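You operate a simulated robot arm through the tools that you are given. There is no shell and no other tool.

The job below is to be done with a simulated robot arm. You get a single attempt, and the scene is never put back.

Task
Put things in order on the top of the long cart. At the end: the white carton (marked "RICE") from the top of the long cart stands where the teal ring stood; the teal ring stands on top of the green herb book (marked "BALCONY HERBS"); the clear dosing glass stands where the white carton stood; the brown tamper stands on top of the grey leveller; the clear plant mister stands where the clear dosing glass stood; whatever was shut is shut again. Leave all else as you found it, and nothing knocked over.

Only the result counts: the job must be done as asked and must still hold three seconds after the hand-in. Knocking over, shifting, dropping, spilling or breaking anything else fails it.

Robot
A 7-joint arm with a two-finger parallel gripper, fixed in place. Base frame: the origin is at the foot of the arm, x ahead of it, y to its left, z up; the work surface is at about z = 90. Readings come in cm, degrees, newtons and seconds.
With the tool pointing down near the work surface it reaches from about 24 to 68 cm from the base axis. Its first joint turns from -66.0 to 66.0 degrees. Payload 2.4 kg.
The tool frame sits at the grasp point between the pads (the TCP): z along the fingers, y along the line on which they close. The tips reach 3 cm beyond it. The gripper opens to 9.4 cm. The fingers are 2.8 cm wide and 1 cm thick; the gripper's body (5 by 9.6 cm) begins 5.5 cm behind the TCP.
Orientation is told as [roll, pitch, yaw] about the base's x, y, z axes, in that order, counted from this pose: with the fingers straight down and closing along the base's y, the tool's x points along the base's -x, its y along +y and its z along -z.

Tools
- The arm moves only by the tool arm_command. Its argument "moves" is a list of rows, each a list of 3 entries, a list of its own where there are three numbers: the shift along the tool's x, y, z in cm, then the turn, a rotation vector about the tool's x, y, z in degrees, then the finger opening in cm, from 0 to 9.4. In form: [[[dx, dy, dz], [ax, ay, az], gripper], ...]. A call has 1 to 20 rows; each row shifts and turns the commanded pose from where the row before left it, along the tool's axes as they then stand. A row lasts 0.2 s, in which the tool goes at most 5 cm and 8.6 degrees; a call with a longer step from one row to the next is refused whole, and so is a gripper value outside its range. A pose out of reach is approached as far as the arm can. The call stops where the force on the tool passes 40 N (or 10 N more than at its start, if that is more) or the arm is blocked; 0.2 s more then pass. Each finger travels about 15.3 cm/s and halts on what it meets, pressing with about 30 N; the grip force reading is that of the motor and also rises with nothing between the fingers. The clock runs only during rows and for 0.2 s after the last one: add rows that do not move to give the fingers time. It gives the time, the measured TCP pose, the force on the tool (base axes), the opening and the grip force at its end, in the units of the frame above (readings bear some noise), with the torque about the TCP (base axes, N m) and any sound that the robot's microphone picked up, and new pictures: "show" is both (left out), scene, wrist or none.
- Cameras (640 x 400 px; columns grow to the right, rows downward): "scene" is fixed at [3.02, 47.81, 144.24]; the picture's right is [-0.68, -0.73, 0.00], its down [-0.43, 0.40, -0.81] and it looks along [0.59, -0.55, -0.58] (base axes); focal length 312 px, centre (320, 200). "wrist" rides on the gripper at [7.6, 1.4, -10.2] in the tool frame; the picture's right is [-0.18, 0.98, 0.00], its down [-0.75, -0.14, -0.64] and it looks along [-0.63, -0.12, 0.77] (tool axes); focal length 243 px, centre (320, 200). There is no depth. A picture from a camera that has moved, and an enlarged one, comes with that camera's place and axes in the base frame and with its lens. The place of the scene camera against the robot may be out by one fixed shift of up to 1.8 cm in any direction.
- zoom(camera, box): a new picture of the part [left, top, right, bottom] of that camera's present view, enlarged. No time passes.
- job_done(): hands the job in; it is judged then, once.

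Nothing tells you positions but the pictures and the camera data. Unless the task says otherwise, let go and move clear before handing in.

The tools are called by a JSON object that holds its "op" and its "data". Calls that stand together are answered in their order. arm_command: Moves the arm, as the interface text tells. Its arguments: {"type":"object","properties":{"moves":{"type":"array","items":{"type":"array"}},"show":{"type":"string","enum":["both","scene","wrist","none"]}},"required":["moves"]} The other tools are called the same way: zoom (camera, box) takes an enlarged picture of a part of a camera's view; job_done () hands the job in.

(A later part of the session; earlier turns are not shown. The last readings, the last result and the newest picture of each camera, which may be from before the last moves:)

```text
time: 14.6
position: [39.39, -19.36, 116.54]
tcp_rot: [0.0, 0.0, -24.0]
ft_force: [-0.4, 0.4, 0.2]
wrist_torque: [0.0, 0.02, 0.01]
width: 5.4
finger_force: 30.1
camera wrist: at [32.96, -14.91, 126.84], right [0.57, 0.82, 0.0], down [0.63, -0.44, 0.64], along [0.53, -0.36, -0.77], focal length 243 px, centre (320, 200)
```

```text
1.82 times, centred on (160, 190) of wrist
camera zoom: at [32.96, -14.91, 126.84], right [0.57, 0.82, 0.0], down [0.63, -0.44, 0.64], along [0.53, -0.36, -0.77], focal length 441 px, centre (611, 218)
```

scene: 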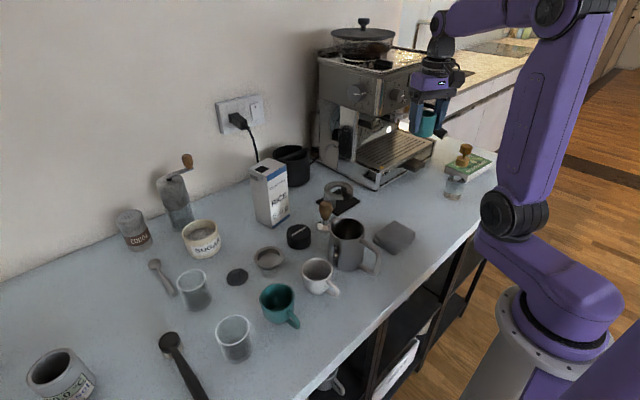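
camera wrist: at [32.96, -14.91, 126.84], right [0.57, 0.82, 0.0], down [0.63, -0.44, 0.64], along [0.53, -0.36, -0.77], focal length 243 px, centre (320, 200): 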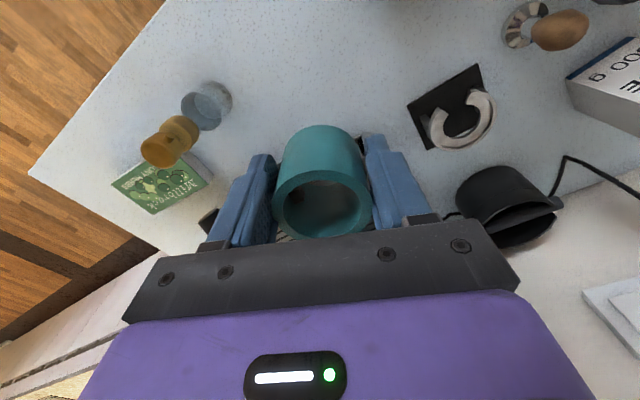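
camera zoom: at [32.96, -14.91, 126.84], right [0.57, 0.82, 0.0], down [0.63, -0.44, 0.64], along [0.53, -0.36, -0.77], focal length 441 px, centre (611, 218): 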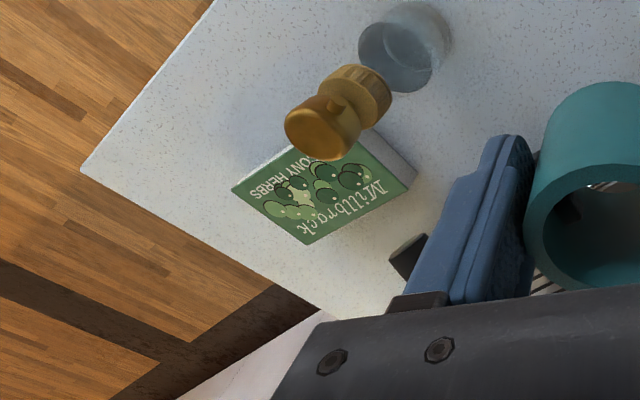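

The book spans about x 33–42, y -60 to -44, the mister (top z≈105) is near (33.5, -34.5), and the portafilter handle tip is near (42.5, -38, 105.5). I'm carrying the ring high over to the book with yaw 0.

{"op": "arm_command", "data": {"moves": [[[0, 0, -0.5], [0, 0, -8], 3.5], [[0, 0, 0], [0, 0, -8], 3.5], [[0, 0, 0], [0, 0, -8], 3.5], [[0.27, -4.44, 0], [0, 0, 0], 3.5], [[0.27, -4.44, 0], [0, 0, 0], 3.5], [[0.27, -4.44, 0], [0, 0, 0], 3.5], [[0.27, -4.44, 0], [0, 0, 0], 3.5], [[0.27, -4.44, 0], [0, 0, 0], 3.5], [[0.27, -4.44, 0], [0, 0, 0], 3.5], [[0.27, -4.44, 0], [0, 0, 0], 3.5], [[0, 0, 0], [0, 0, 0], 3.5]]}}

{"op": "zoom", "data": {"camera": "wrist", "box": [160, 0, 480, 240]}}

{"op": "zoom", "data": {"camera": "scene", "box": [390, 90, 510, 210]}}

```text
time: 17.0
position: [37.48, -50.68, 117.02]
tcp_rot: [0.2, 0.0, 0.0]
ft_force: [0.4, 0.9, -1.1]
wrist_torque: [0.01, 0.0, 0.02]
width: 5.36
finger_force: 30.1
camera wrist: at [29.69, -49.15, 127.28], right [0.18, 0.98, 0.0], down [0.75, -0.14, 0.64], along [0.63, -0.12, -0.77], focal length 243 px, centre (320, 200)
```

scene: 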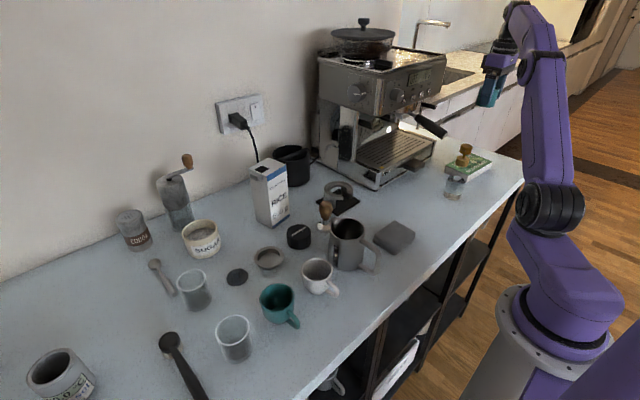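
wrist: 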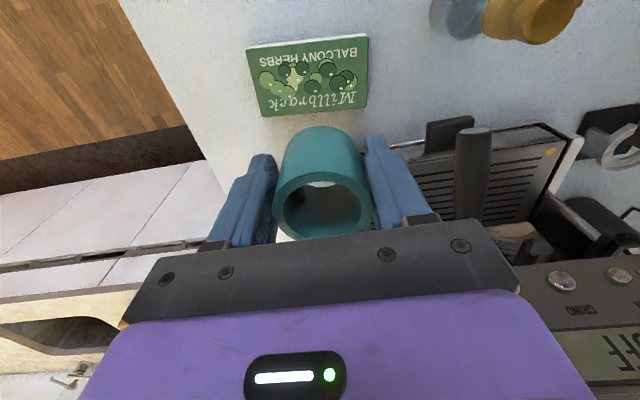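

```text
1.67 times, centred on (320, 120) of wrist
camera zoom: at [29.69, -49.15, 127.28], right [0.18, 0.98, 0.0], down [0.75, -0.14, 0.64], along [0.63, -0.12, -0.77], focal length 404 px, centre (320, 333)
```

zoom: 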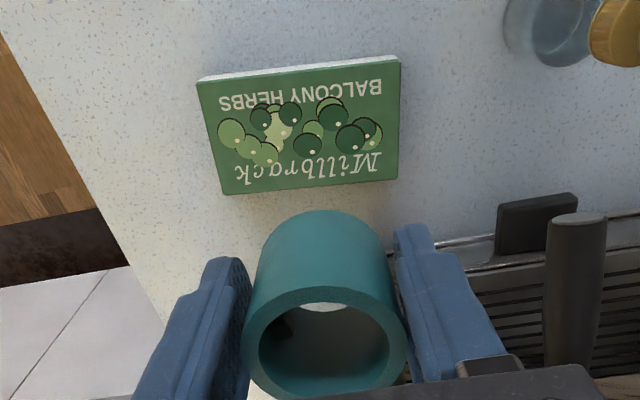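

```text
3.33 times, centred on (450, 150) of scene
camera zoom: at [3.02, 47.81, 144.24], right [-0.68, -0.73, 0.0], down [-0.43, 0.4, -0.81], along [0.59, -0.55, -0.58], focal length 1039 px, centre (-113, 367)
```

zoom: 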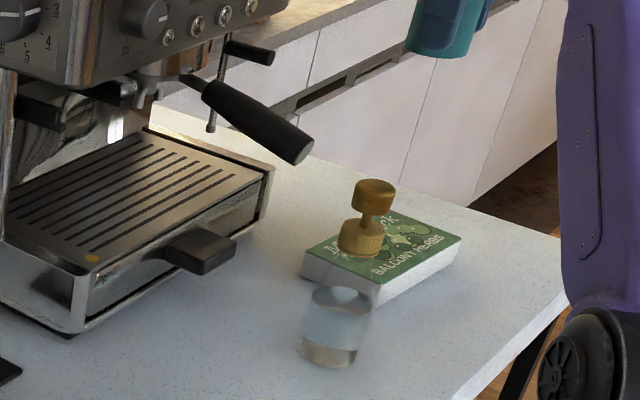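

The TCP is almost exactly above the book's centre. I'm descending toward the cover and will look before touching.

{"op": "arm_command", "data": {"moves": [[[0, -0.3, 4.6], [0, 0, 0], 3.5], [[0, 0, 4.6], [0, 0, 0], 3.5], [[0, 0, 4.6], [0, 0, 0], 3.5], [[0, 0, 4.4], [0, 0, 0], 3.5], [[0, 0, 0], [0, 0, 0], 3.5]]}}

{"op": "zoom", "data": {"camera": "scene", "box": [400, 110, 510, 210]}}

```text
time: 18.2
position: [37.61, -50.97, 98.79]
tcp_rot: [0.0, 0.0, -0.1]
ft_force: [0.5, 0.1, -0.3]
wrist_torque: [0.02, 0.0, -0.02]
width: 5.35
finger_force: 29.9
camera wrist: at [29.84, -49.35, 109.08], right [0.18, 0.98, 0.0], down [0.75, -0.14, 0.64], along [0.63, -0.12, -0.77], focal length 243 px, centre (320, 200)
```

scene: 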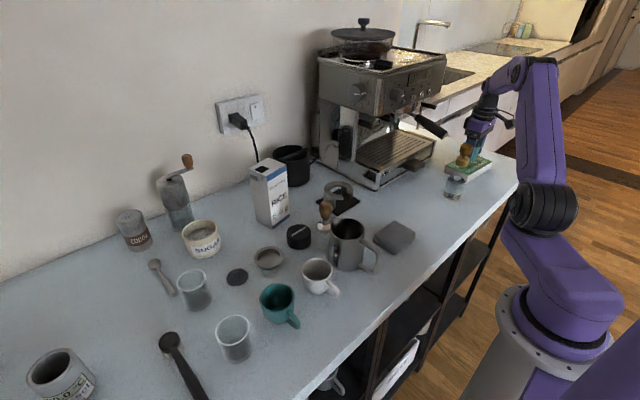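
wrist: 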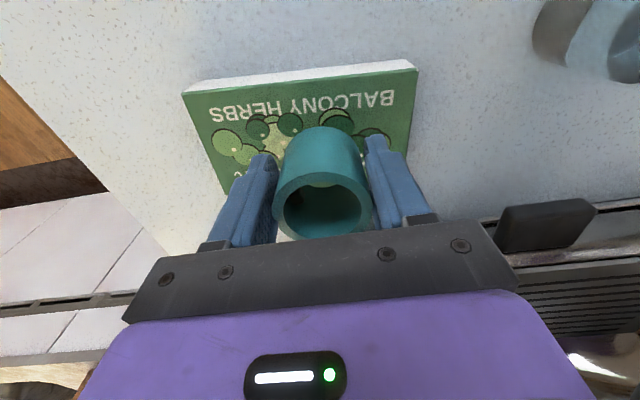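

```text
4.00 times, centred on (455, 160) of scene
camera zoom: at [3.02, 47.81, 144.24], right [-0.68, -0.73, 0.0], down [-0.43, 0.4, -0.81], along [0.59, -0.55, -0.58], focal length 1247 px, centre (-220, 360)
```

zoom: 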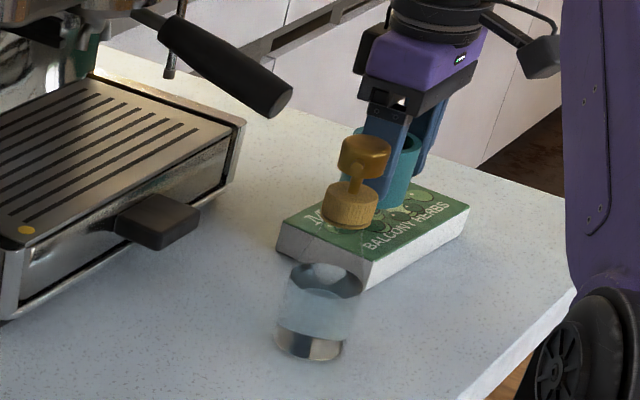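

{"op": "arm_command", "data": {"moves": [[[0, 0, 0.5], [0, 0, 0], 3.5], [[0, 0, 0.5], [0, 0, 0], 3.5], [[0, 0, 0.4], [0, 0, 0], 3.5], [[0, 0, 0], [0, 0, 0], 3.5]], "show": "wrist"}}

```text
time: 19.2
position: [37.38, -50.87, 97.34]
tcp_rot: [-0.1, 0.0, 0.1]
ft_force: [0.0, 0.4, -1.5]
wrist_torque: [0.02, -0.06, -0.01]
width: 5.35
finger_force: 30.3
camera wrist: at [29.75, -49.33, 107.68], right [0.18, 0.98, 0.0], down [0.75, -0.14, 0.64], along [0.63, -0.12, -0.77], focal length 243 px, centre (320, 200)
```

wrist: 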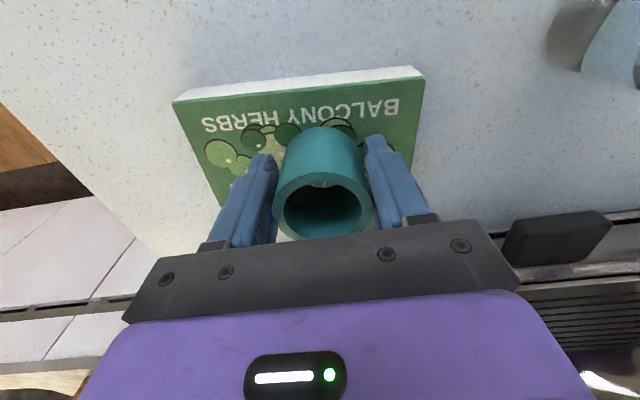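

{"op": "arm_command", "data": {"moves": [[[0, 0, 0.3], [0, 0, 0], 3.5], [[0, 0, 0.2], [0, 0, 0], 3.5], [[0, 0, 0], [0, 0, 0], 3.5]], "show": "none"}}

```text
time: 20.0
position: [37.46, -50.86, 97.0]
tcp_rot: [0.0, 0.0, 0.0]
ft_force: [-0.1, 0.6, -0.2]
wrist_torque: [0.03, -0.01, -0.03]
width: 5.33
finger_force: 29.9
```

{"op": "arm_command", "data": {"moves": [[[0, 0, 0.2], [0, 0, 0], 3.5], [[0, 0, 0.2], [0, 0, 0], 3.5], [[0, 0, 0], [0, 0, 0], 3.5]], "show": "none"}}

{"op": "zoom", "data": {"camera": "scene", "box": [440, 120, 510, 190]}}

```text
time: 20.8
position: [37.45, -50.78, 96.64]
tcp_rot: [-0.3, -0.2, -0.1]
ft_force: [-6.4, 4.7, 23.5]
wrist_torque: [0.07, -0.31, 0.11]
width: 5.3
finger_force: 30.3
```

```text
5.71 times, centred on (475, 155) of scene
camera zoom: at [2.98, 47.86, 144.23], right [-0.68, -0.73, 0.0], down [-0.43, 0.4, -0.81], along [0.59, -0.55, -0.58], focal length 1782 px, centre (-566, 457)
```

zoom: 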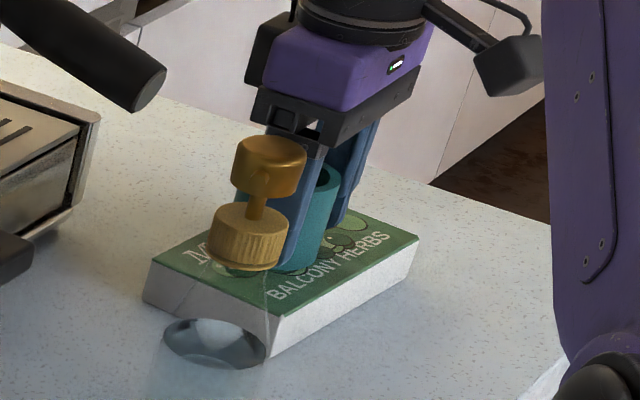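

Contact felt (23 N), so I'll ease off slightly, release and go up.

{"op": "arm_command", "data": {"moves": [[[0, 0, -0.2], [0, 0, 0], 3.5], [[0, 0, 0], [0, 0, 0], 5.2], [[0, 0, 0], [0, 0, 0], 6.2], [[0, 0, 0], [0, 0, 0], 8], [[0, 0, 0], [0, 0, 0], 9], [[0, 0, -2], [0, 0, 0], 9], [[0, 0, -4.5], [0, 0, 0], 9], [[0, 0, -4.5], [0, 0, 0], 9], [[0, 0, -4.5], [0, 0, 0], 9], [[0, 0, -4.5], [0, 0, 0], 9], [[0, 0, 0], [0, 0, 0], 9.4]]}}

{"op": "zoom", "data": {"camera": "scene", "box": [400, 110, 510, 210]}}

{"op": "zoom", "data": {"camera": "wrist", "box": [160, 0, 480, 240]}}

```text
time: 23.2
position: [37.4, -50.79, 116.67]
tcp_rot: [-0.1, 0.0, 0.1]
ft_force: [0.2, -0.4, 0.3]
wrist_torque: [0.01, -0.01, -0.01]
width: 9.39
finger_force: 0.1
camera wrist: at [29.7, -49.29, 127.04], right [0.18, 0.98, 0.0], down [0.75, -0.14, 0.64], along [0.63, -0.12, -0.77], focal length 243 px, centre (320, 200)
```

scene: 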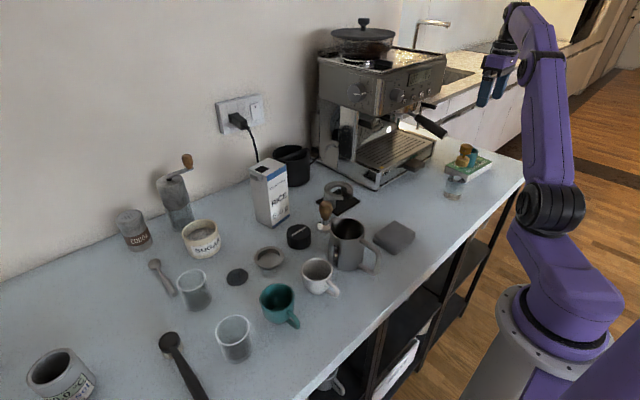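
wrist: 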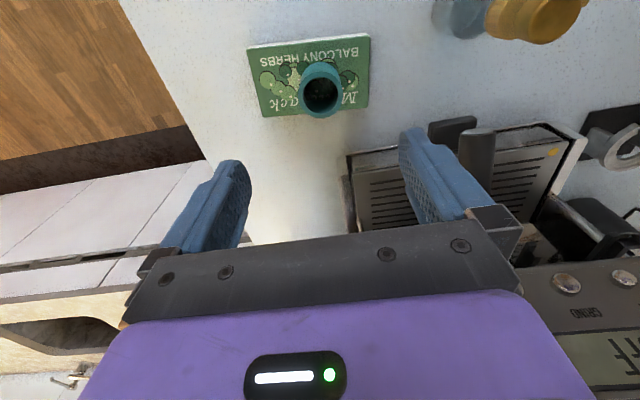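

```text
4.00 times, centred on (455, 160) of scene
camera zoom: at [3.02, 47.81, 144.24], right [-0.68, -0.73, 0.0], down [-0.43, 0.4, -0.81], along [0.59, -0.55, -0.58], focal length 1247 px, centre (-220, 360)
```

zoom: 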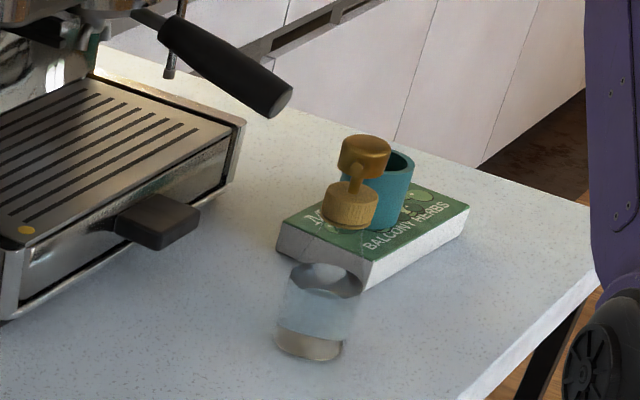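

```text
1.67 times, centred on (320, 120) of wrist
camera zoom: at [29.7, -49.29, 127.04], right [0.18, 0.98, 0.0], down [0.75, -0.14, 0.64], along [0.63, -0.12, -0.77], focal length 404 px, centre (320, 333)
```

zoom: 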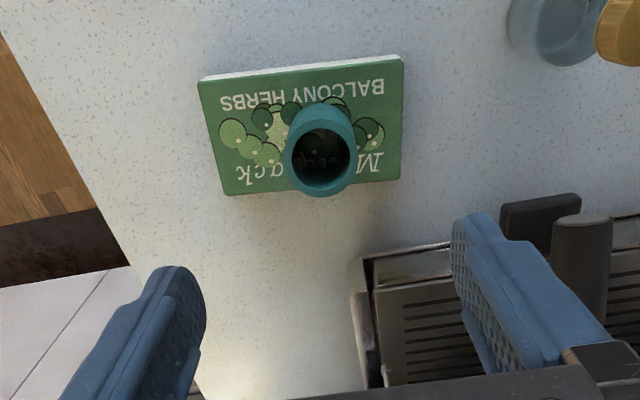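

The ring now stands on the book. Next is the carton, so I'm moving back along the front to view it from above.

{"op": "arm_command", "data": {"moves": [[[1, 0, -4], [0, 0, 0], 9.4], [[0.5, 4.7, 0], [0, 0, 0], 9.4], [[0.5, 4.7, 0], [0, 0, 0], 9.4], [[0.5, 4.7, 0], [0, 0, 0], 9.4], [[0, 4.8, 0], [0, 0, 0], 9.4], [[0, 4.8, 0], [0, 0, 0], 9.4], [[0, 4.8, 0], [0, 0, 0], 9.4], [[0, 4.8, 0], [0, 0, 0], 9.4], [[0, 4.8, 0], [0, 0, 0], 9.4], [[0, 4.8, 0], [0, 0, 0], 9.4], [[0, 4.8, 0], [0, 0, 0], 9.4], [[0, 4.8, 0], [0, 0, 0], 9.4], [[-3, 4, 0], [0, 0, 0], 9.4], [[-4, 2, 0], [0, 0, 0], 9.4], [[-4, 2, 0], [0, 0, 0], 9.4], [[0, 0, 0], [0, 0, 0], 9.4]]}}

{"op": "zoom", "data": {"camera": "wrist", "box": [160, 0, 480, 240]}}

```text
time: 26.6
position: [45.62, 10.13, 120.69]
tcp_rot: [-0.1, 0.0, 0.0]
ft_force: [0.9, 0.3, -0.6]
wrist_torque: [0.02, 0.01, -0.02]
width: 9.41
finger_force: 0.0
out of reach, approached as far as the arm can: row 1
camera wrist: at [37.79, 11.7, 130.9], right [0.18, 0.98, 0.0], down [0.75, -0.14, 0.64], along [0.63, -0.12, -0.77], focal length 243 px, centre (320, 200)
```

scene: 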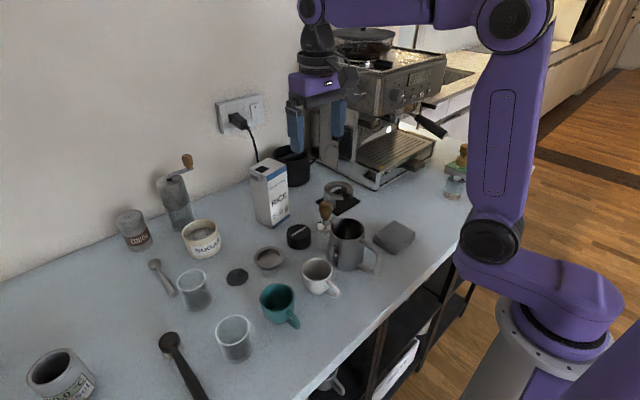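
wrist: 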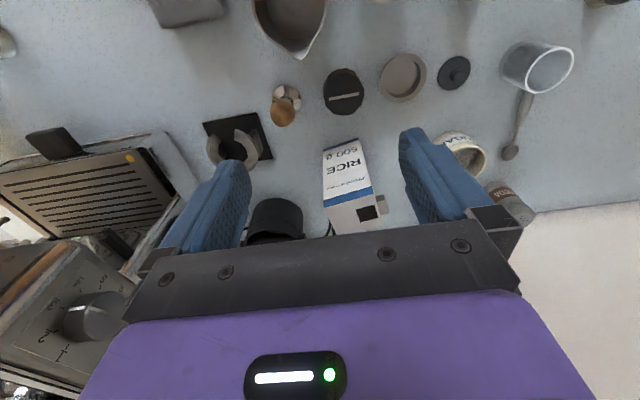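

```text
1.67 times, centred on (320, 120) of wrist
camera zoom: at [37.79, 11.7, 130.9], right [0.18, 0.98, 0.0], down [0.75, -0.14, 0.64], along [0.63, -0.12, -0.77], focal length 404 px, centre (320, 333)
```

zoom: 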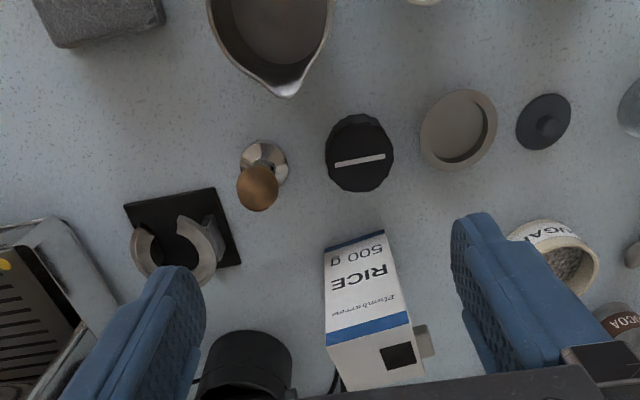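

The carton top is centred near (61.6, 12.1), about 6.7 wide and 5.9 deep, turned roughly 7.5°, with its top at z≈106. A clip sits on its +y side, so I'll grip front and back with yaw -82.5 and rotate now.

{"op": "arm_command", "data": {"moves": [[[0, 0, 0], [0, 0, 8.25], 9.4], [[0, 0, 0], [0, 0, 8.25], 9.4], [[0, 0, 0], [0, 0, 8.25], 9.4], [[0, 0, 0], [0, 0, 8.25], 9.4], [[0, 0, 0], [0, 0, 8.25], 9.4], [[0, 0, 0], [0, 0, 8.25], 9.4], [[0, 0, 0], [0, 0, 8.25], 9.4], [[0, 0, 0], [0, 0, 8.25], 9.4], [[0, 0, 0], [0, 0, 8.25], 9.4], [[0, 0, 0], [0, 0, 8.25], 9.4], [[0, 4, 1.9], [0, 0, 0], 9.4], [[0, 4, 1.9], [0, 0, 0], 9.4], [[0, 4, 1.9], [0, 0, 0], 9.4], [[0, 4, 1.9], [0, 0, 0], 9.4], [[0, 0, 0], [0, 0, 0], 9.4]]}}

{"op": "zoom", "data": {"camera": "wrist", "box": [160, 0, 480, 240]}}

{"op": "zoom", "data": {"camera": "scene", "box": [220, 110, 340, 240]}}

```text
time: 29.8
position: [61.51, 12.32, 112.91]
tcp_rot: [-0.1, 0.0, -82.5]
ft_force: [0.3, -0.6, 0.1]
wrist_torque: [-0.03, -0.04, 0.0]
width: 9.38
finger_force: 0.1
camera wrist: at [61.81, 20.16, 123.23], right [1.0, -0.05, 0.0], down [-0.04, -0.77, 0.64], along [-0.04, -0.64, -0.77], focal length 243 px, centre (320, 200)
```

scene: 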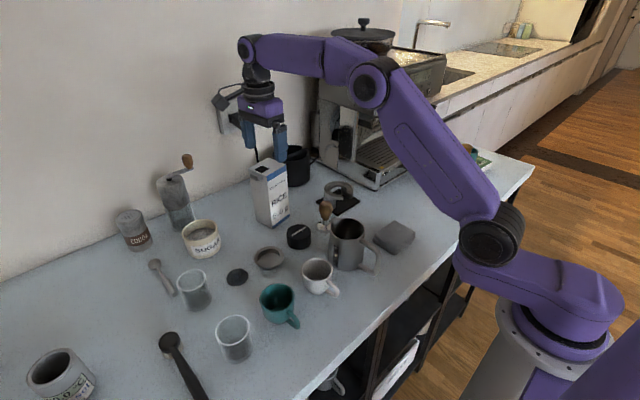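
wrist: 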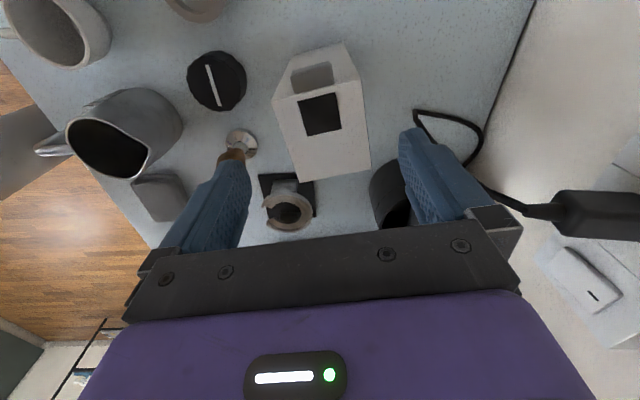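

```text
1.67 times, centred on (320, 120) of wrist
camera zoom: at [61.81, 20.16, 123.23], right [1.0, -0.05, 0.0], down [-0.04, -0.77, 0.64], along [-0.04, -0.64, -0.77], focal length 404 px, centre (320, 333)
```

zoom: 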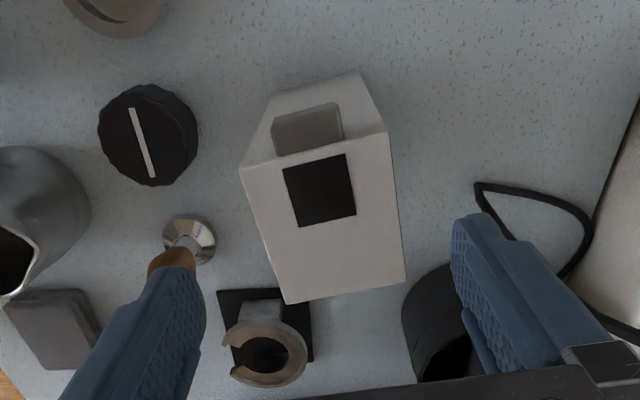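

```text
3.08 times, centred on (280, 175) of scene
camera zoom: at [3.02, 47.81, 144.24], right [-0.68, -0.73, 0.0], down [-0.43, 0.4, -0.81], along [0.59, -0.55, -0.58], focal length 959 px, centre (443, 277)
```

zoom: 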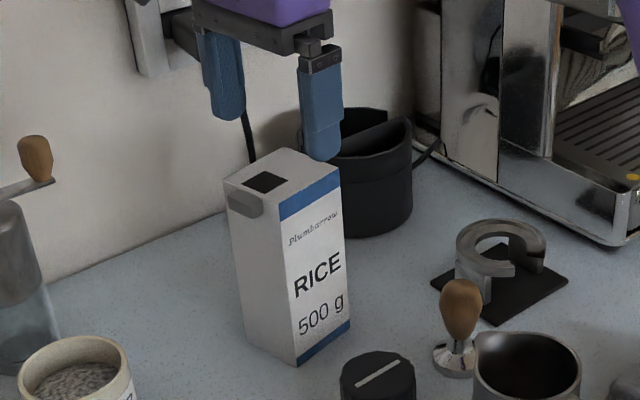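

Carton refined to centre (61.8, 12.0), turned 10.3°. I'm aligning and descending to grip at z≈101.5.

{"op": "arm_command", "data": {"moves": [[[-0.34, 0.26, 0], [0, 0, -2.8], 9.4], [[0, 0, 3.8], [0, 0, 0], 9.4], [[0, 0, 3.8], [0, 0, 0], 9.4], [[0, 0, 3.7], [0, 0, 0], 9.4], [[0, 0, 0], [0, 0, 0], 9.4]]}}

{"op": "zoom", "data": {"camera": "scene", "box": [220, 110, 340, 240]}}

```text
time: 31.0
position: [61.82, 12.14, 101.61]
tcp_rot: [0.0, 0.0, -79.7]
ft_force: [0.6, -0.4, -0.3]
wrist_torque: [-0.03, 0.02, 0.01]
width: 9.4
finger_force: 0.1
camera wrist: at [61.69, 19.93, 112.0], right [1.0, -0.01, 0.0], down [0.0, -0.77, 0.64], along [0.0, -0.64, -0.77], focal length 243 px, centre (320, 200)
```

scene: 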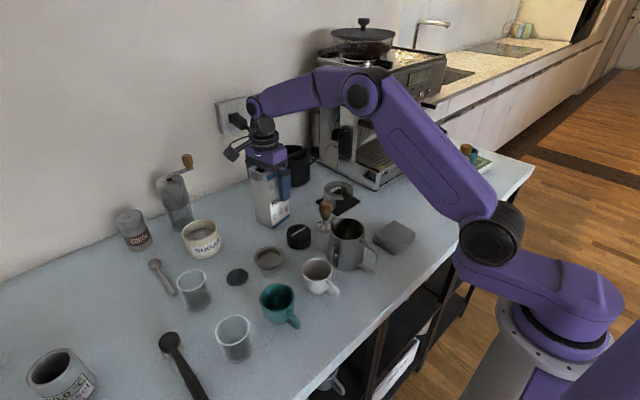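
wrist: 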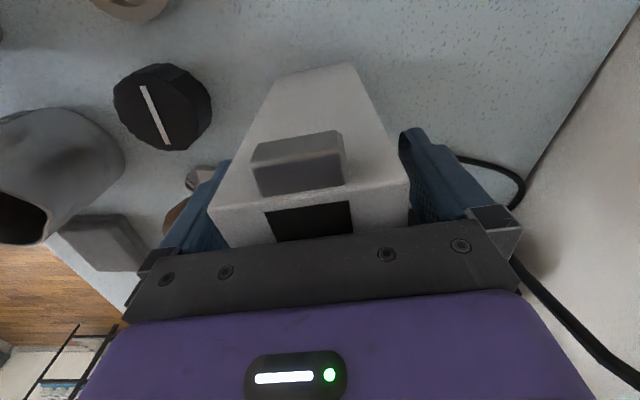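

```text
3.08 times, centred on (280, 175) of scene
camera zoom: at [3.02, 47.81, 144.24], right [-0.68, -0.73, 0.0], down [-0.43, 0.4, -0.81], along [0.59, -0.55, -0.58], focal length 959 px, centre (443, 277)
```

zoom: 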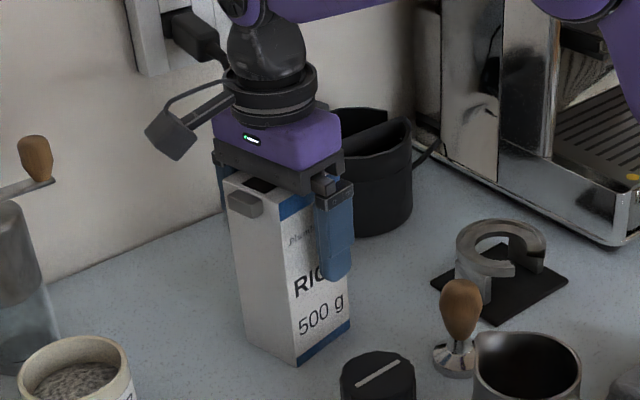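

{"op": "arm_command", "data": {"moves": [[[0, 0, 0], [0, 0, 0], 7], [[0, 0, 0], [0, 0, 0], 5], [[0, 0, 0], [0, 0, 0], 4.5], [[0, 0, 0], [0, 0, 0], 4.5]], "show": "wrist"}}

```text
time: 32.0
position: [61.77, 12.07, 101.68]
tcp_rot: [0.0, 0.0, -79.7]
ft_force: [1.2, 0.8, -0.5]
wrist_torque: [0.02, -0.05, -0.02]
width: 6.56
finger_force: 30.4
camera wrist: at [61.7, 19.93, 112.03], right [1.0, -0.01, 0.0], down [0.0, -0.77, 0.64], along [0.0, -0.64, -0.77], focal length 243 px, centre (320, 200)
```

wrist: 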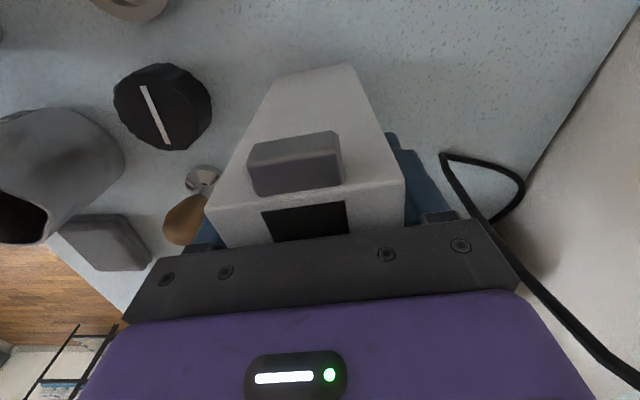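

Carton gripped. I'm lifting it and carrying it over toward the ring's old spot at (39.3, -19.4).

{"op": "arm_command", "data": {"moves": [[[0, 0, -2], [0, 0, 0], 4.5], [[0, 0, -4], [0, 0, 0], 4.5], [[0, 0, -4], [0, 0, 0], 4.5], [[0, 0, -3], [0, 0, 0], 4.5], [[0, 0, 0], [0, 0, 0], 4.5]]}}

```text
time: 33.2
position: [61.7, 12.12, 114.79]
tcp_rot: [0.1, 0.0, -79.7]
ft_force: [-0.4, 0.3, -3.8]
wrist_torque: [0.03, 0.03, -0.02]
width: 6.54
finger_force: 29.7
camera wrist: at [61.73, 19.98, 125.05], right [1.0, -0.01, 0.0], down [0.0, -0.77, 0.64], along [0.0, -0.64, -0.77], focal length 243 px, centre (320, 200)
```

scene: 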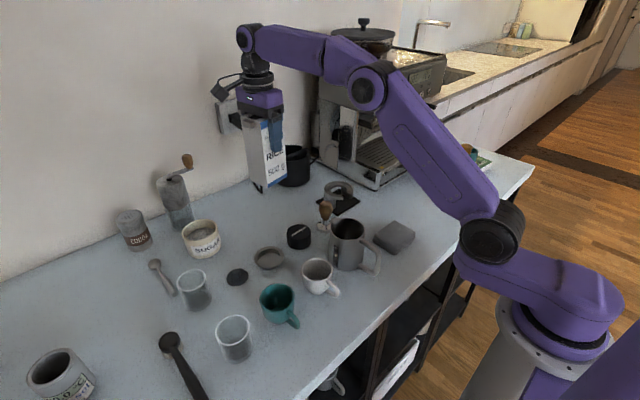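
wrist: 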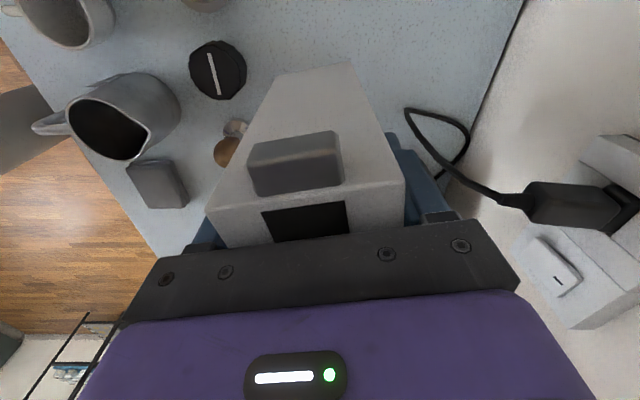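

{"op": "arm_command", "data": {"moves": [[[-1.36, -3.7, -0.8], [0, 0, 0], 4.5], [[-1.36, -3.7, -0.8], [0, 0, 0], 4.5], [[-1.36, -3.7, -0.8], [0, 0, 0], 4.5], [[-1.36, -3.7, -0.8], [0, 0, 0], 4.5], [[-1.36, -3.7, -0.8], [0, 0, 0], 4.5], [[-4.03, -1.85, 0], [0, 0, 0], 4.5], [[-4.03, -1.85, 0], [0, 0, 0], 4.5], [[-4.03, -1.85, 0], [0, 0, 0], 4.5], [[-4.03, -1.85, 0], [0, 0, 0], 4.5], [[-4.03, -1.85, 0], [0, 0, 0], 4.5], [[0, 0, 0], [0, 0, 0], 4.5]]}}

{"op": "zoom", "data": {"camera": "scene", "box": [360, 70, 500, 220]}}

```text
time: 35.6
position: [39.35, -19.44, 118.76]
tcp_rot: [0.0, 0.0, -79.7]
ft_force: [0.7, 1.1, -5.0]
wrist_torque: [0.02, 0.0, 0.05]
width: 6.53
finger_force: 30.4
camera wrist: at [39.25, -11.62, 129.07], right [1.0, -0.01, 0.0], down [0.0, -0.77, 0.64], along [0.0, -0.64, -0.77], focal length 243 px, centre (320, 200)
```

scene: 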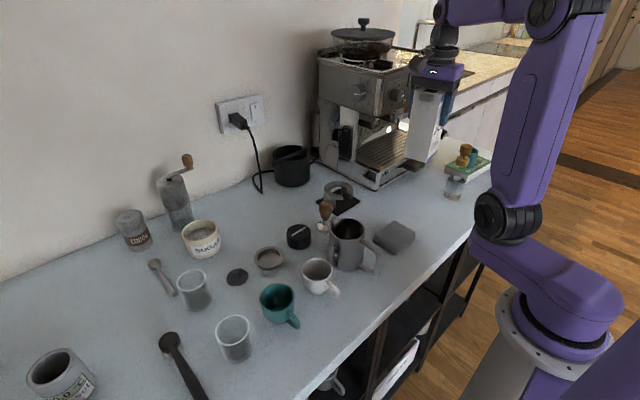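
wrist: 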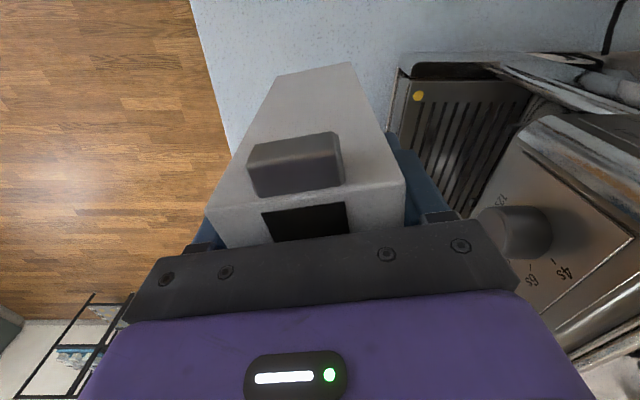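

```text
2.67 times, centred on (430, 145) of scene
camera zoom: at [3.03, 47.81, 144.25], right [-0.68, -0.73, 0.0], down [-0.43, 0.4, -0.81], along [0.59, -0.55, -0.58], focal length 832 px, centre (27, 347)
```

zoom: 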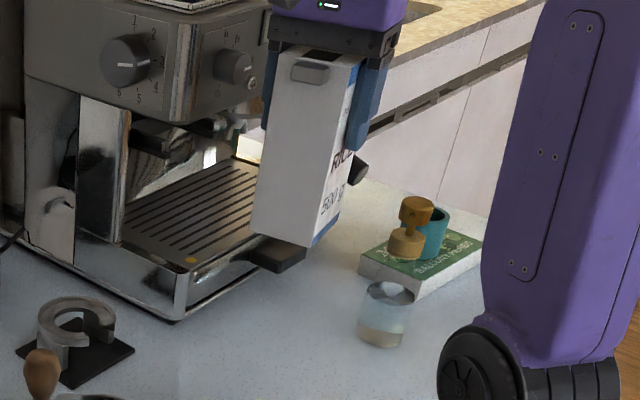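

Carton is above the spot with good clearance. Lowering it now.

{"op": "arm_command", "data": {"moves": [[[0, 0, 4.2], [0, 0, 0], 4.5], [[0, 0, 4.2], [0, 0, 0], 4.5], [[0, 0, 4.2], [0, 0, 0], 4.5], [[0, 0, 3], [0, 0, 0], 4.5], [[0, 0, 0.9], [0, 0, 0], 4.5], [[0, 0, 0], [0, 0, 0], 4.5]]}}

{"op": "zoom", "data": {"camera": "scene", "box": [360, 100, 480, 230]}}

```text
time: 37.0
position: [39.23, -19.39, 102.13]
tcp_rot: [0.0, 0.0, -79.6]
ft_force: [-0.6, -0.6, -3.7]
wrist_torque: [0.05, -0.01, 0.02]
width: 6.56
finger_force: 30.2
camera wrist: at [39.19, -11.52, 112.53], right [1.0, -0.01, 0.0], down [0.0, -0.77, 0.64], along [0.0, -0.64, -0.77], focal length 243 px, centre (320, 200)
```

scene: 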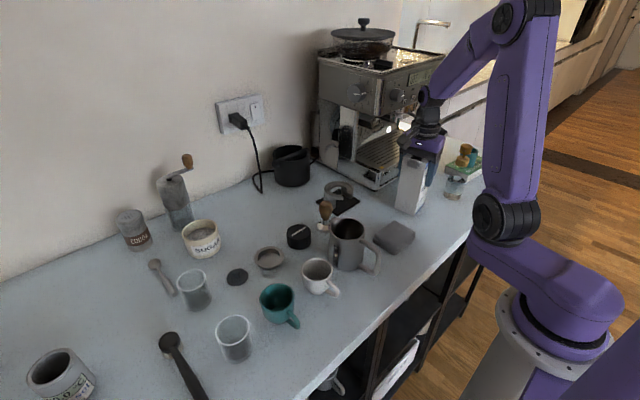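
wrist: 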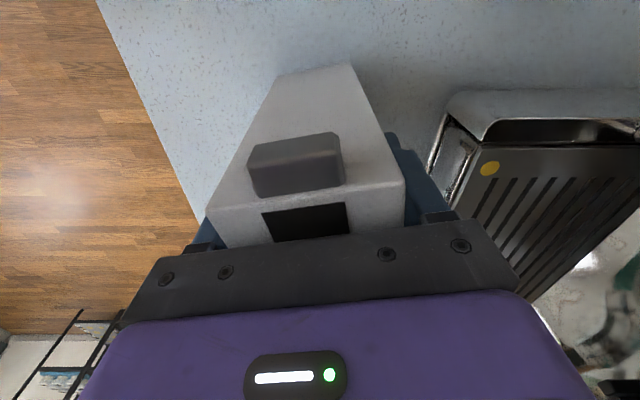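

```text
3.08 times, centred on (420, 165) of scene
camera zoom: at [3.03, 47.81, 144.25], right [-0.68, -0.73, 0.0], down [-0.43, 0.4, -0.81], along [0.59, -0.55, -0.58], focal length 959 px, centre (12, 308)
```

zoom: 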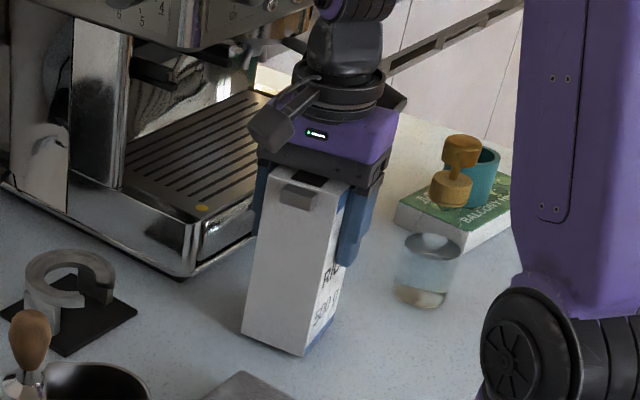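

{"op": "arm_command", "data": {"moves": [[[0, 0, 0.3], [0, 0, 0], 4.5], [[0, 0, 0], [0, 0, 0], 4.5]], "show": "none"}}

{"op": "arm_command", "data": {"moves": [[[0, 0, 0.15], [0, 0, 0], 4.5], [[0, 0, 0], [0, 0, 0], 4.5]], "show": "none"}}

```text
time: 37.6
position: [39.22, -19.35, 101.89]
tcp_rot: [-0.1, 0.0, -79.7]
ft_force: [0.3, -0.2, -3.8]
wrist_torque: [0.0, -0.01, 0.02]
width: 6.56
finger_force: 30.3
```

```text
time: 38.2
position: [39.27, -19.5, 101.81]
tcp_rot: [0.0, 0.0, -79.7]
ft_force: [-0.8, 0.6, -4.8]
wrist_torque: [-0.01, -0.01, -0.01]
width: 6.52
finger_force: 30.5
```

{"op": "arm_command", "data": {"moves": [[[0, 0, 0.15], [0, 0, 0], 4.5], [[0, 0, 0], [0, 0, 0], 4.5]], "show": "none"}}

```text
time: 38.8
position: [39.2, -19.31, 101.85]
tcp_rot: [0.0, -0.1, -79.7]
ft_force: [-0.5, 1.5, 4.7]
wrist_torque: [0.12, 0.14, 0.02]
width: 6.55
finger_force: 29.8
```

Contact made. Releasing and rising.

{"op": "arm_command", "data": {"moves": [[[0, 0, 0], [0, 0, 0], 6.5], [[0, 0, 0], [0, 0, 0], 7.5], [[0, 0, 0], [0, 0, 0], 9.2], [[0, 0, 0], [0, 0, 0], 9.4], [[0, 0, -3], [0, 0, 0], 9.4], [[0, 0, -4.5], [0, 0, 0], 9.4], [[0, 0, -4.5], [0, 0, 0], 9.4], [[0, 0, -4.5], [0, 0, 0], 9.4], [[0, 0, 0], [0, 0, 0], 9.4]]}}

{"op": "zoom", "data": {"camera": "scene", "box": [360, 100, 480, 230]}}

```text
time: 40.8
position: [39.33, -19.37, 118.27]
tcp_rot: [0.0, 0.0, -79.6]
ft_force: [-0.2, 0.6, 0.5]
wrist_torque: [0.02, -0.03, -0.02]
width: 9.4
finger_force: 0.1
camera wrist: at [39.22, -11.52, 128.54], right [1.0, -0.01, 0.0], down [0.0, -0.77, 0.64], along [0.0, -0.64, -0.77], focal length 243 px, centre (320, 200)
```

scene: 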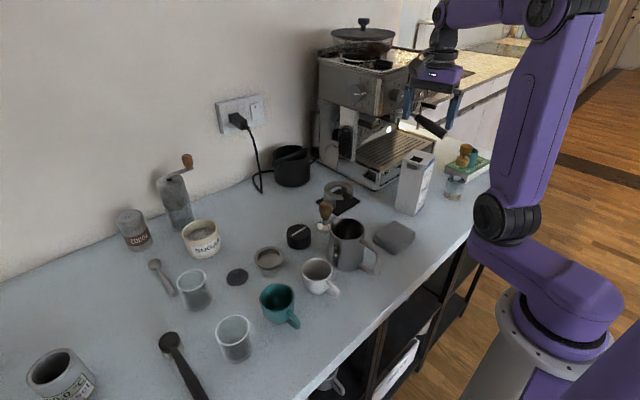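
wrist: 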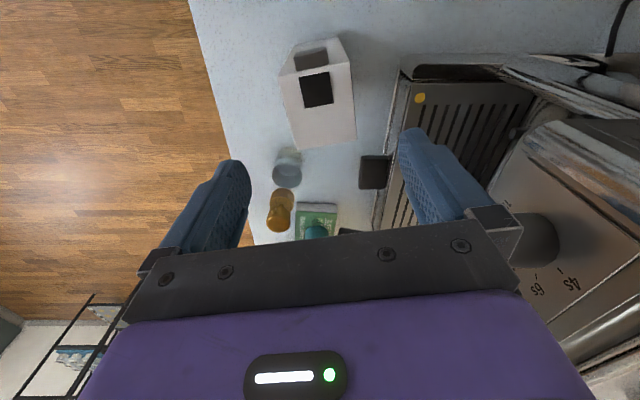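

```text
3.08 times, centred on (420, 165) of scene
camera zoom: at [3.02, 47.81, 144.24], right [-0.68, -0.73, 0.0], down [-0.43, 0.4, -0.81], along [0.59, -0.55, -0.58], focal length 959 px, centre (12, 308)
```

zoom: 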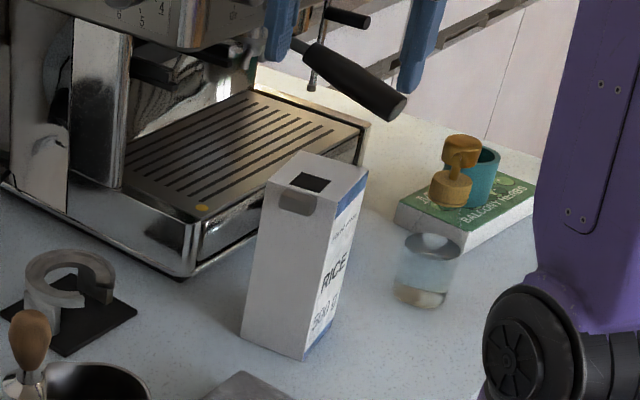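

The carton stands at the ring's old spot. Next is the dosing glass near (50, 39.2), so I'm rotating to yaw 0 and moving over there.

{"op": "arm_command", "data": {"moves": [[[0, 0, 0], [0, 0, -7.97], 9.4], [[0, 0, 0], [0, 0, -7.97], 9.4], [[0, 0, 0], [0, 0, -7.97], 9.4], [[0, 0, 0], [0, 0, -7.97], 9.4], [[0, 0, 0], [0, 0, -7.97], 9.4], [[0, 0, 0], [0, 0, -7.97], 9.4], [[0, 0, 0], [0, 0, -7.97], 9.4], [[0, 0, 0], [0, 0, -7.97], 9.4], [[0, 0, 0], [0, 0, -7.97], 9.4], [[0, 0, 0], [0, 0, -7.97], 9.4]], "show": "none"}}

{"op": "arm_command", "data": {"moves": [[[-0.4, 4.5, 0], [0, 0, 0], 9.4], [[-0.4, 4.5, 0], [0, 0, 0], 9.4], [[-0.4, 4.5, 0], [0, 0, 0], 9.4], [[-0.4, 4.5, 0], [0, 0, 0], 9.4], [[-0.4, 4.5, 0], [0, 0, 0], 9.4], [[-0.4, 4.5, 0], [0, 0, 0], 9.4], [[-0.4, 4.5, 0], [0, 0, 0], 9.4], [[-0.4, 4.5, 0], [0, 0, 0], 9.4], [[-0.4, 4.5, 0], [0, 0, 0], 9.4], [[-0.4, 4.5, 0], [0, 0, 0], 9.4], [[-0.5, 4.5, 0.3], [0, 0, 0], 9.4], [[-0.5, 4.5, 0.3], [0, 0, 0], 9.4], [[-0.5, 4.5, 0.4], [0, 0, 0], 9.4], [[0, 0, 0], [0, 0, 0], 9.4]]}}

{"op": "zoom", "data": {"camera": "wrist", "box": [160, 0, 480, 240]}}

```text
time: 43.0
position: [39.2, -19.36, 118.16]
tcp_rot: [0.0, 0.0, 0.1]
ft_force: [0.0, 0.0, -0.9]
wrist_torque: [0.01, 0.0, 0.0]
width: 9.4
finger_force: 0.1
```

```text
time: 46.0
position: [44.68, 39.23, 117.15]
tcp_rot: [0.0, 0.0, 0.0]
ft_force: [0.6, -0.8, -0.2]
wrist_torque: [0.02, -0.01, -0.02]
width: 9.42
finger_force: 0.1
camera wrist: at [36.89, 40.75, 127.4], right [0.18, 0.98, 0.0], down [0.75, -0.14, 0.64], along [0.63, -0.12, -0.77], focal length 243 px, centre (320, 200)
```

scene: 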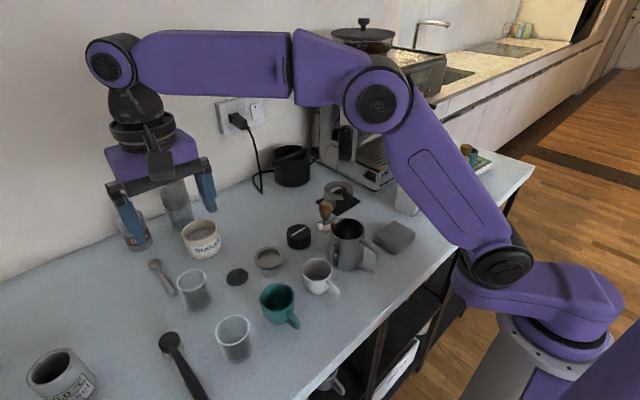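
wrist: 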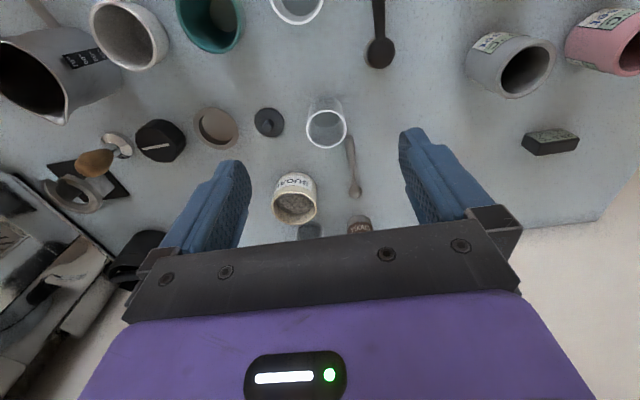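

```text
1.67 times, centred on (320, 120) of wrist
camera zoom: at [36.89, 40.75, 127.4], right [0.18, 0.98, 0.0], down [0.75, -0.14, 0.64], along [0.63, -0.12, -0.77], focal length 404 px, centre (320, 333)
```

zoom: 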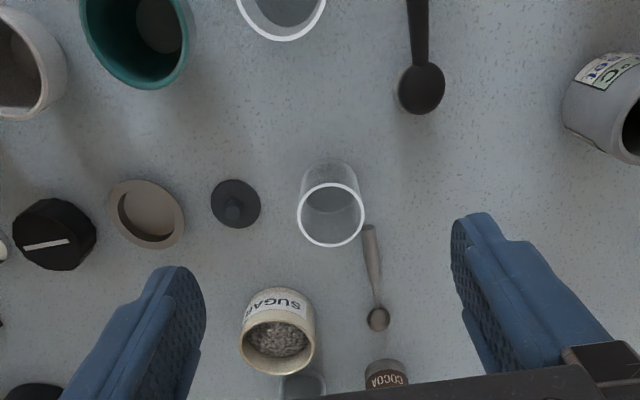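

{"op": "arm_command", "data": {"moves": [[[-2.9, 0, 3.9], [0, 0, 0], 9.4], [[-2.8, 0, 4], [0, 0, 0], 9.4], [[0, 0, 0], [0, 0, 0], 9.4]], "show": "wrist"}}

{"op": "zoom", "data": {"camera": "wrist", "box": [200, 20, 440, 220]}}

```text
time: 46.8
position: [50.4, 39.24, 109.32]
tcp_rot: [0.0, 0.0, 0.0]
ft_force: [1.0, -0.2, -0.5]
wrist_torque: [-0.05, 0.0, 0.0]
width: 9.4
finger_force: 0.1
camera wrist: at [42.74, 40.71, 119.5], right [0.18, 0.98, 0.0], down [0.75, -0.14, 0.64], along [0.63, -0.12, -0.77], focal length 243 px, centre (320, 200)
```

wrist: 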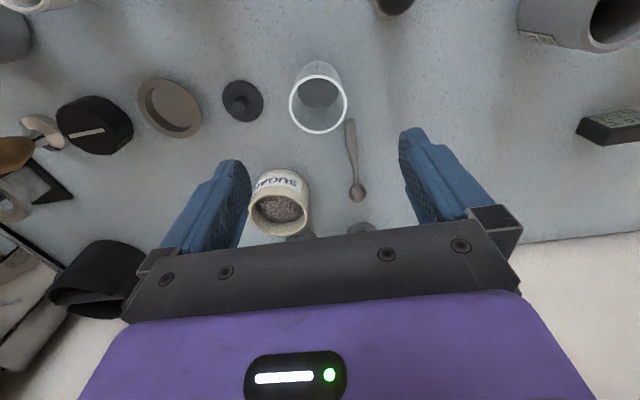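

```text
2.00 times, centred on (320, 120) of wrist
camera zoom: at [42.74, 40.71, 119.5], right [0.18, 0.98, 0.0], down [0.75, -0.14, 0.64], along [0.63, -0.12, -0.77], focal length 485 px, centre (320, 360)
```

zoom: 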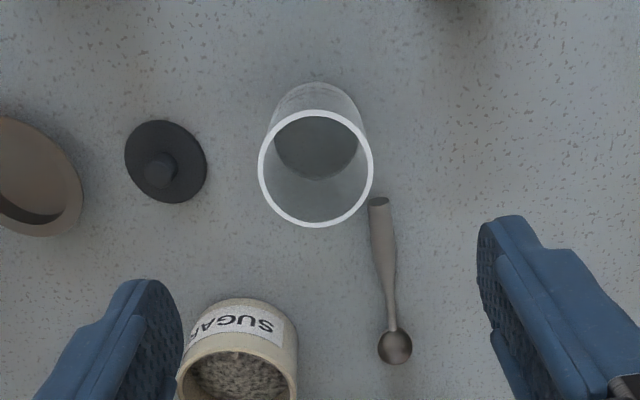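

{"op": "arm_command", "data": {"moves": [[[0.1, -0.2, 4], [0, 0, 0], 9.4], [[0, 0, 4], [0, 0, 0], 9.4], [[0, 0, 4], [0, 0, 0], 9.4], [[0, 0, 3], [0, 0, 0], 9.4], [[0, 0, 0], [0, 0, 0], 9.4]]}}

```text
time: 48.0
position: [50.47, 38.91, 94.23]
tcp_rot: [-0.1, 0.0, 0.0]
ft_force: [-0.7, 0.2, 0.3]
wrist_torque: [-0.01, 0.01, -0.01]
width: 9.39
finger_force: 0.0
camera wrist: at [42.7, 40.46, 104.56], right [0.18, 0.98, 0.0], down [0.75, -0.14, 0.64], along [0.63, -0.12, -0.77], focal length 243 px, centre (320, 200)
```

scene: 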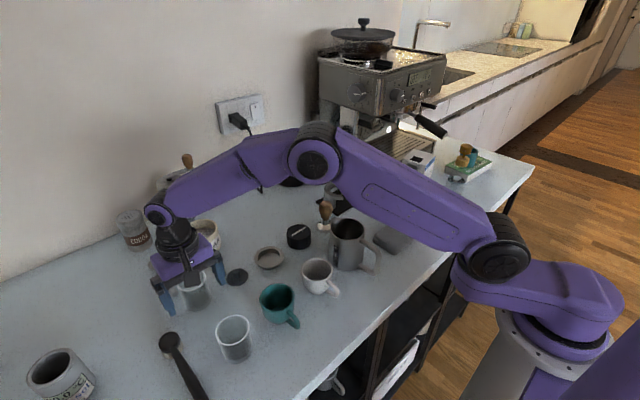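
wrist: 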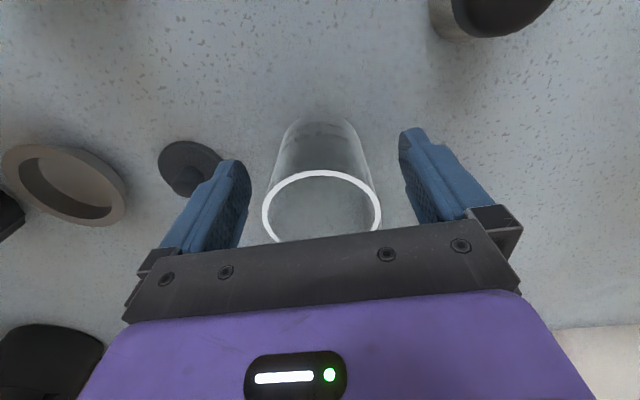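

{"op": "arm_command", "data": {"moves": [[[0, 0, 0], [0, 0, 0], 7], [[0, 0, 0], [0, 0, 0], 5], [[0, 0, 0], [0, 0, 0], 4], [[0, 0, 0], [0, 0, 0], 4]], "show": "wrist"}}

```text
time: 49.0
position: [50.46, 38.82, 94.28]
tcp_rot: [0.0, 0.0, -0.1]
ft_force: [-0.4, 0.0, 0.4]
wrist_torque: [-0.03, 0.01, -0.01]
width: 5.33
finger_force: 30.3
camera wrist: at [42.7, 40.46, 104.59], right [0.18, 0.98, 0.0], down [0.75, -0.14, 0.64], along [0.63, -0.12, -0.77], focal length 243 px, centre (320, 200)
```

wrist: 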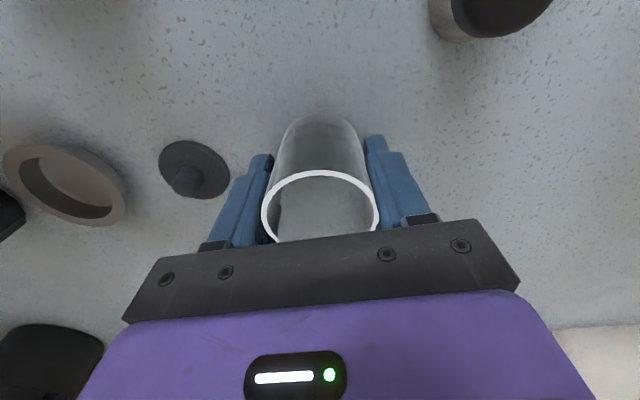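

Glass gripped at (50.45, 38.85). Lifting and carrying it to the carton's old spot at (61.8, 12.05).

{"op": "arm_command", "data": {"moves": [[[0, 0, -3], [0, 0, 0], 4], [[0, 0, -4.5], [0, 0, 0], 4], [[0, 0, -4.5], [0, 0, 0], 4], [[0, 0, -2], [0, 0, 0], 4], [[-1.63, -3.83, 0], [0, 0, 0], 4], [[-1.63, -3.83, 0], [0, 0, 0], 4], [[-1.63, -3.83, 0], [0, 0, 0], 4], [[-1.63, -3.83, 0], [0, 0, 0], 4], [[-1.63, -3.83, 0], [0, 0, 0], 4], [[-1.63, -3.83, 0], [0, 0, 0], 4], [[-1.6, -3.83, 0], [0, 0, 0], 4], [[0, 0, 0], [0, 0, 0], 4]]}}

```text
time: 51.6
position: [61.64, 12.01, 108.27]
tcp_rot: [-0.1, 0.0, 0.0]
ft_force: [0.5, -0.2, -0.8]
wrist_torque: [0.01, 0.01, 0.01]
width: 5.33
finger_force: 30.1
camera wrist: at [53.91, 13.56, 118.49], right [0.18, 0.98, 0.0], down [0.75, -0.14, 0.64], along [0.63, -0.12, -0.77], focal length 243 px, centre (320, 200)
```

scene: 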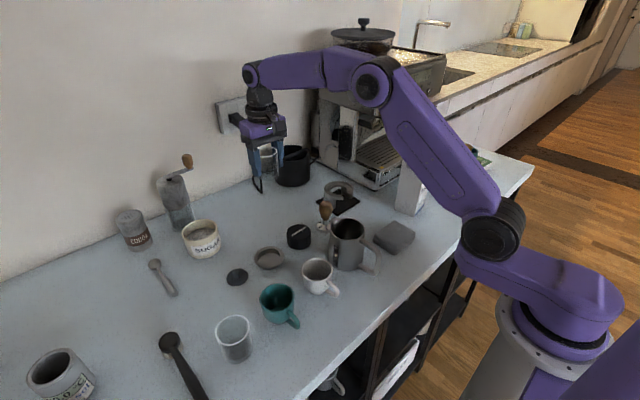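
wrist: 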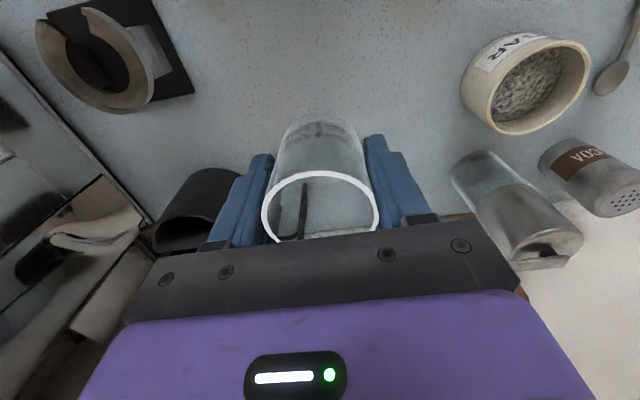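

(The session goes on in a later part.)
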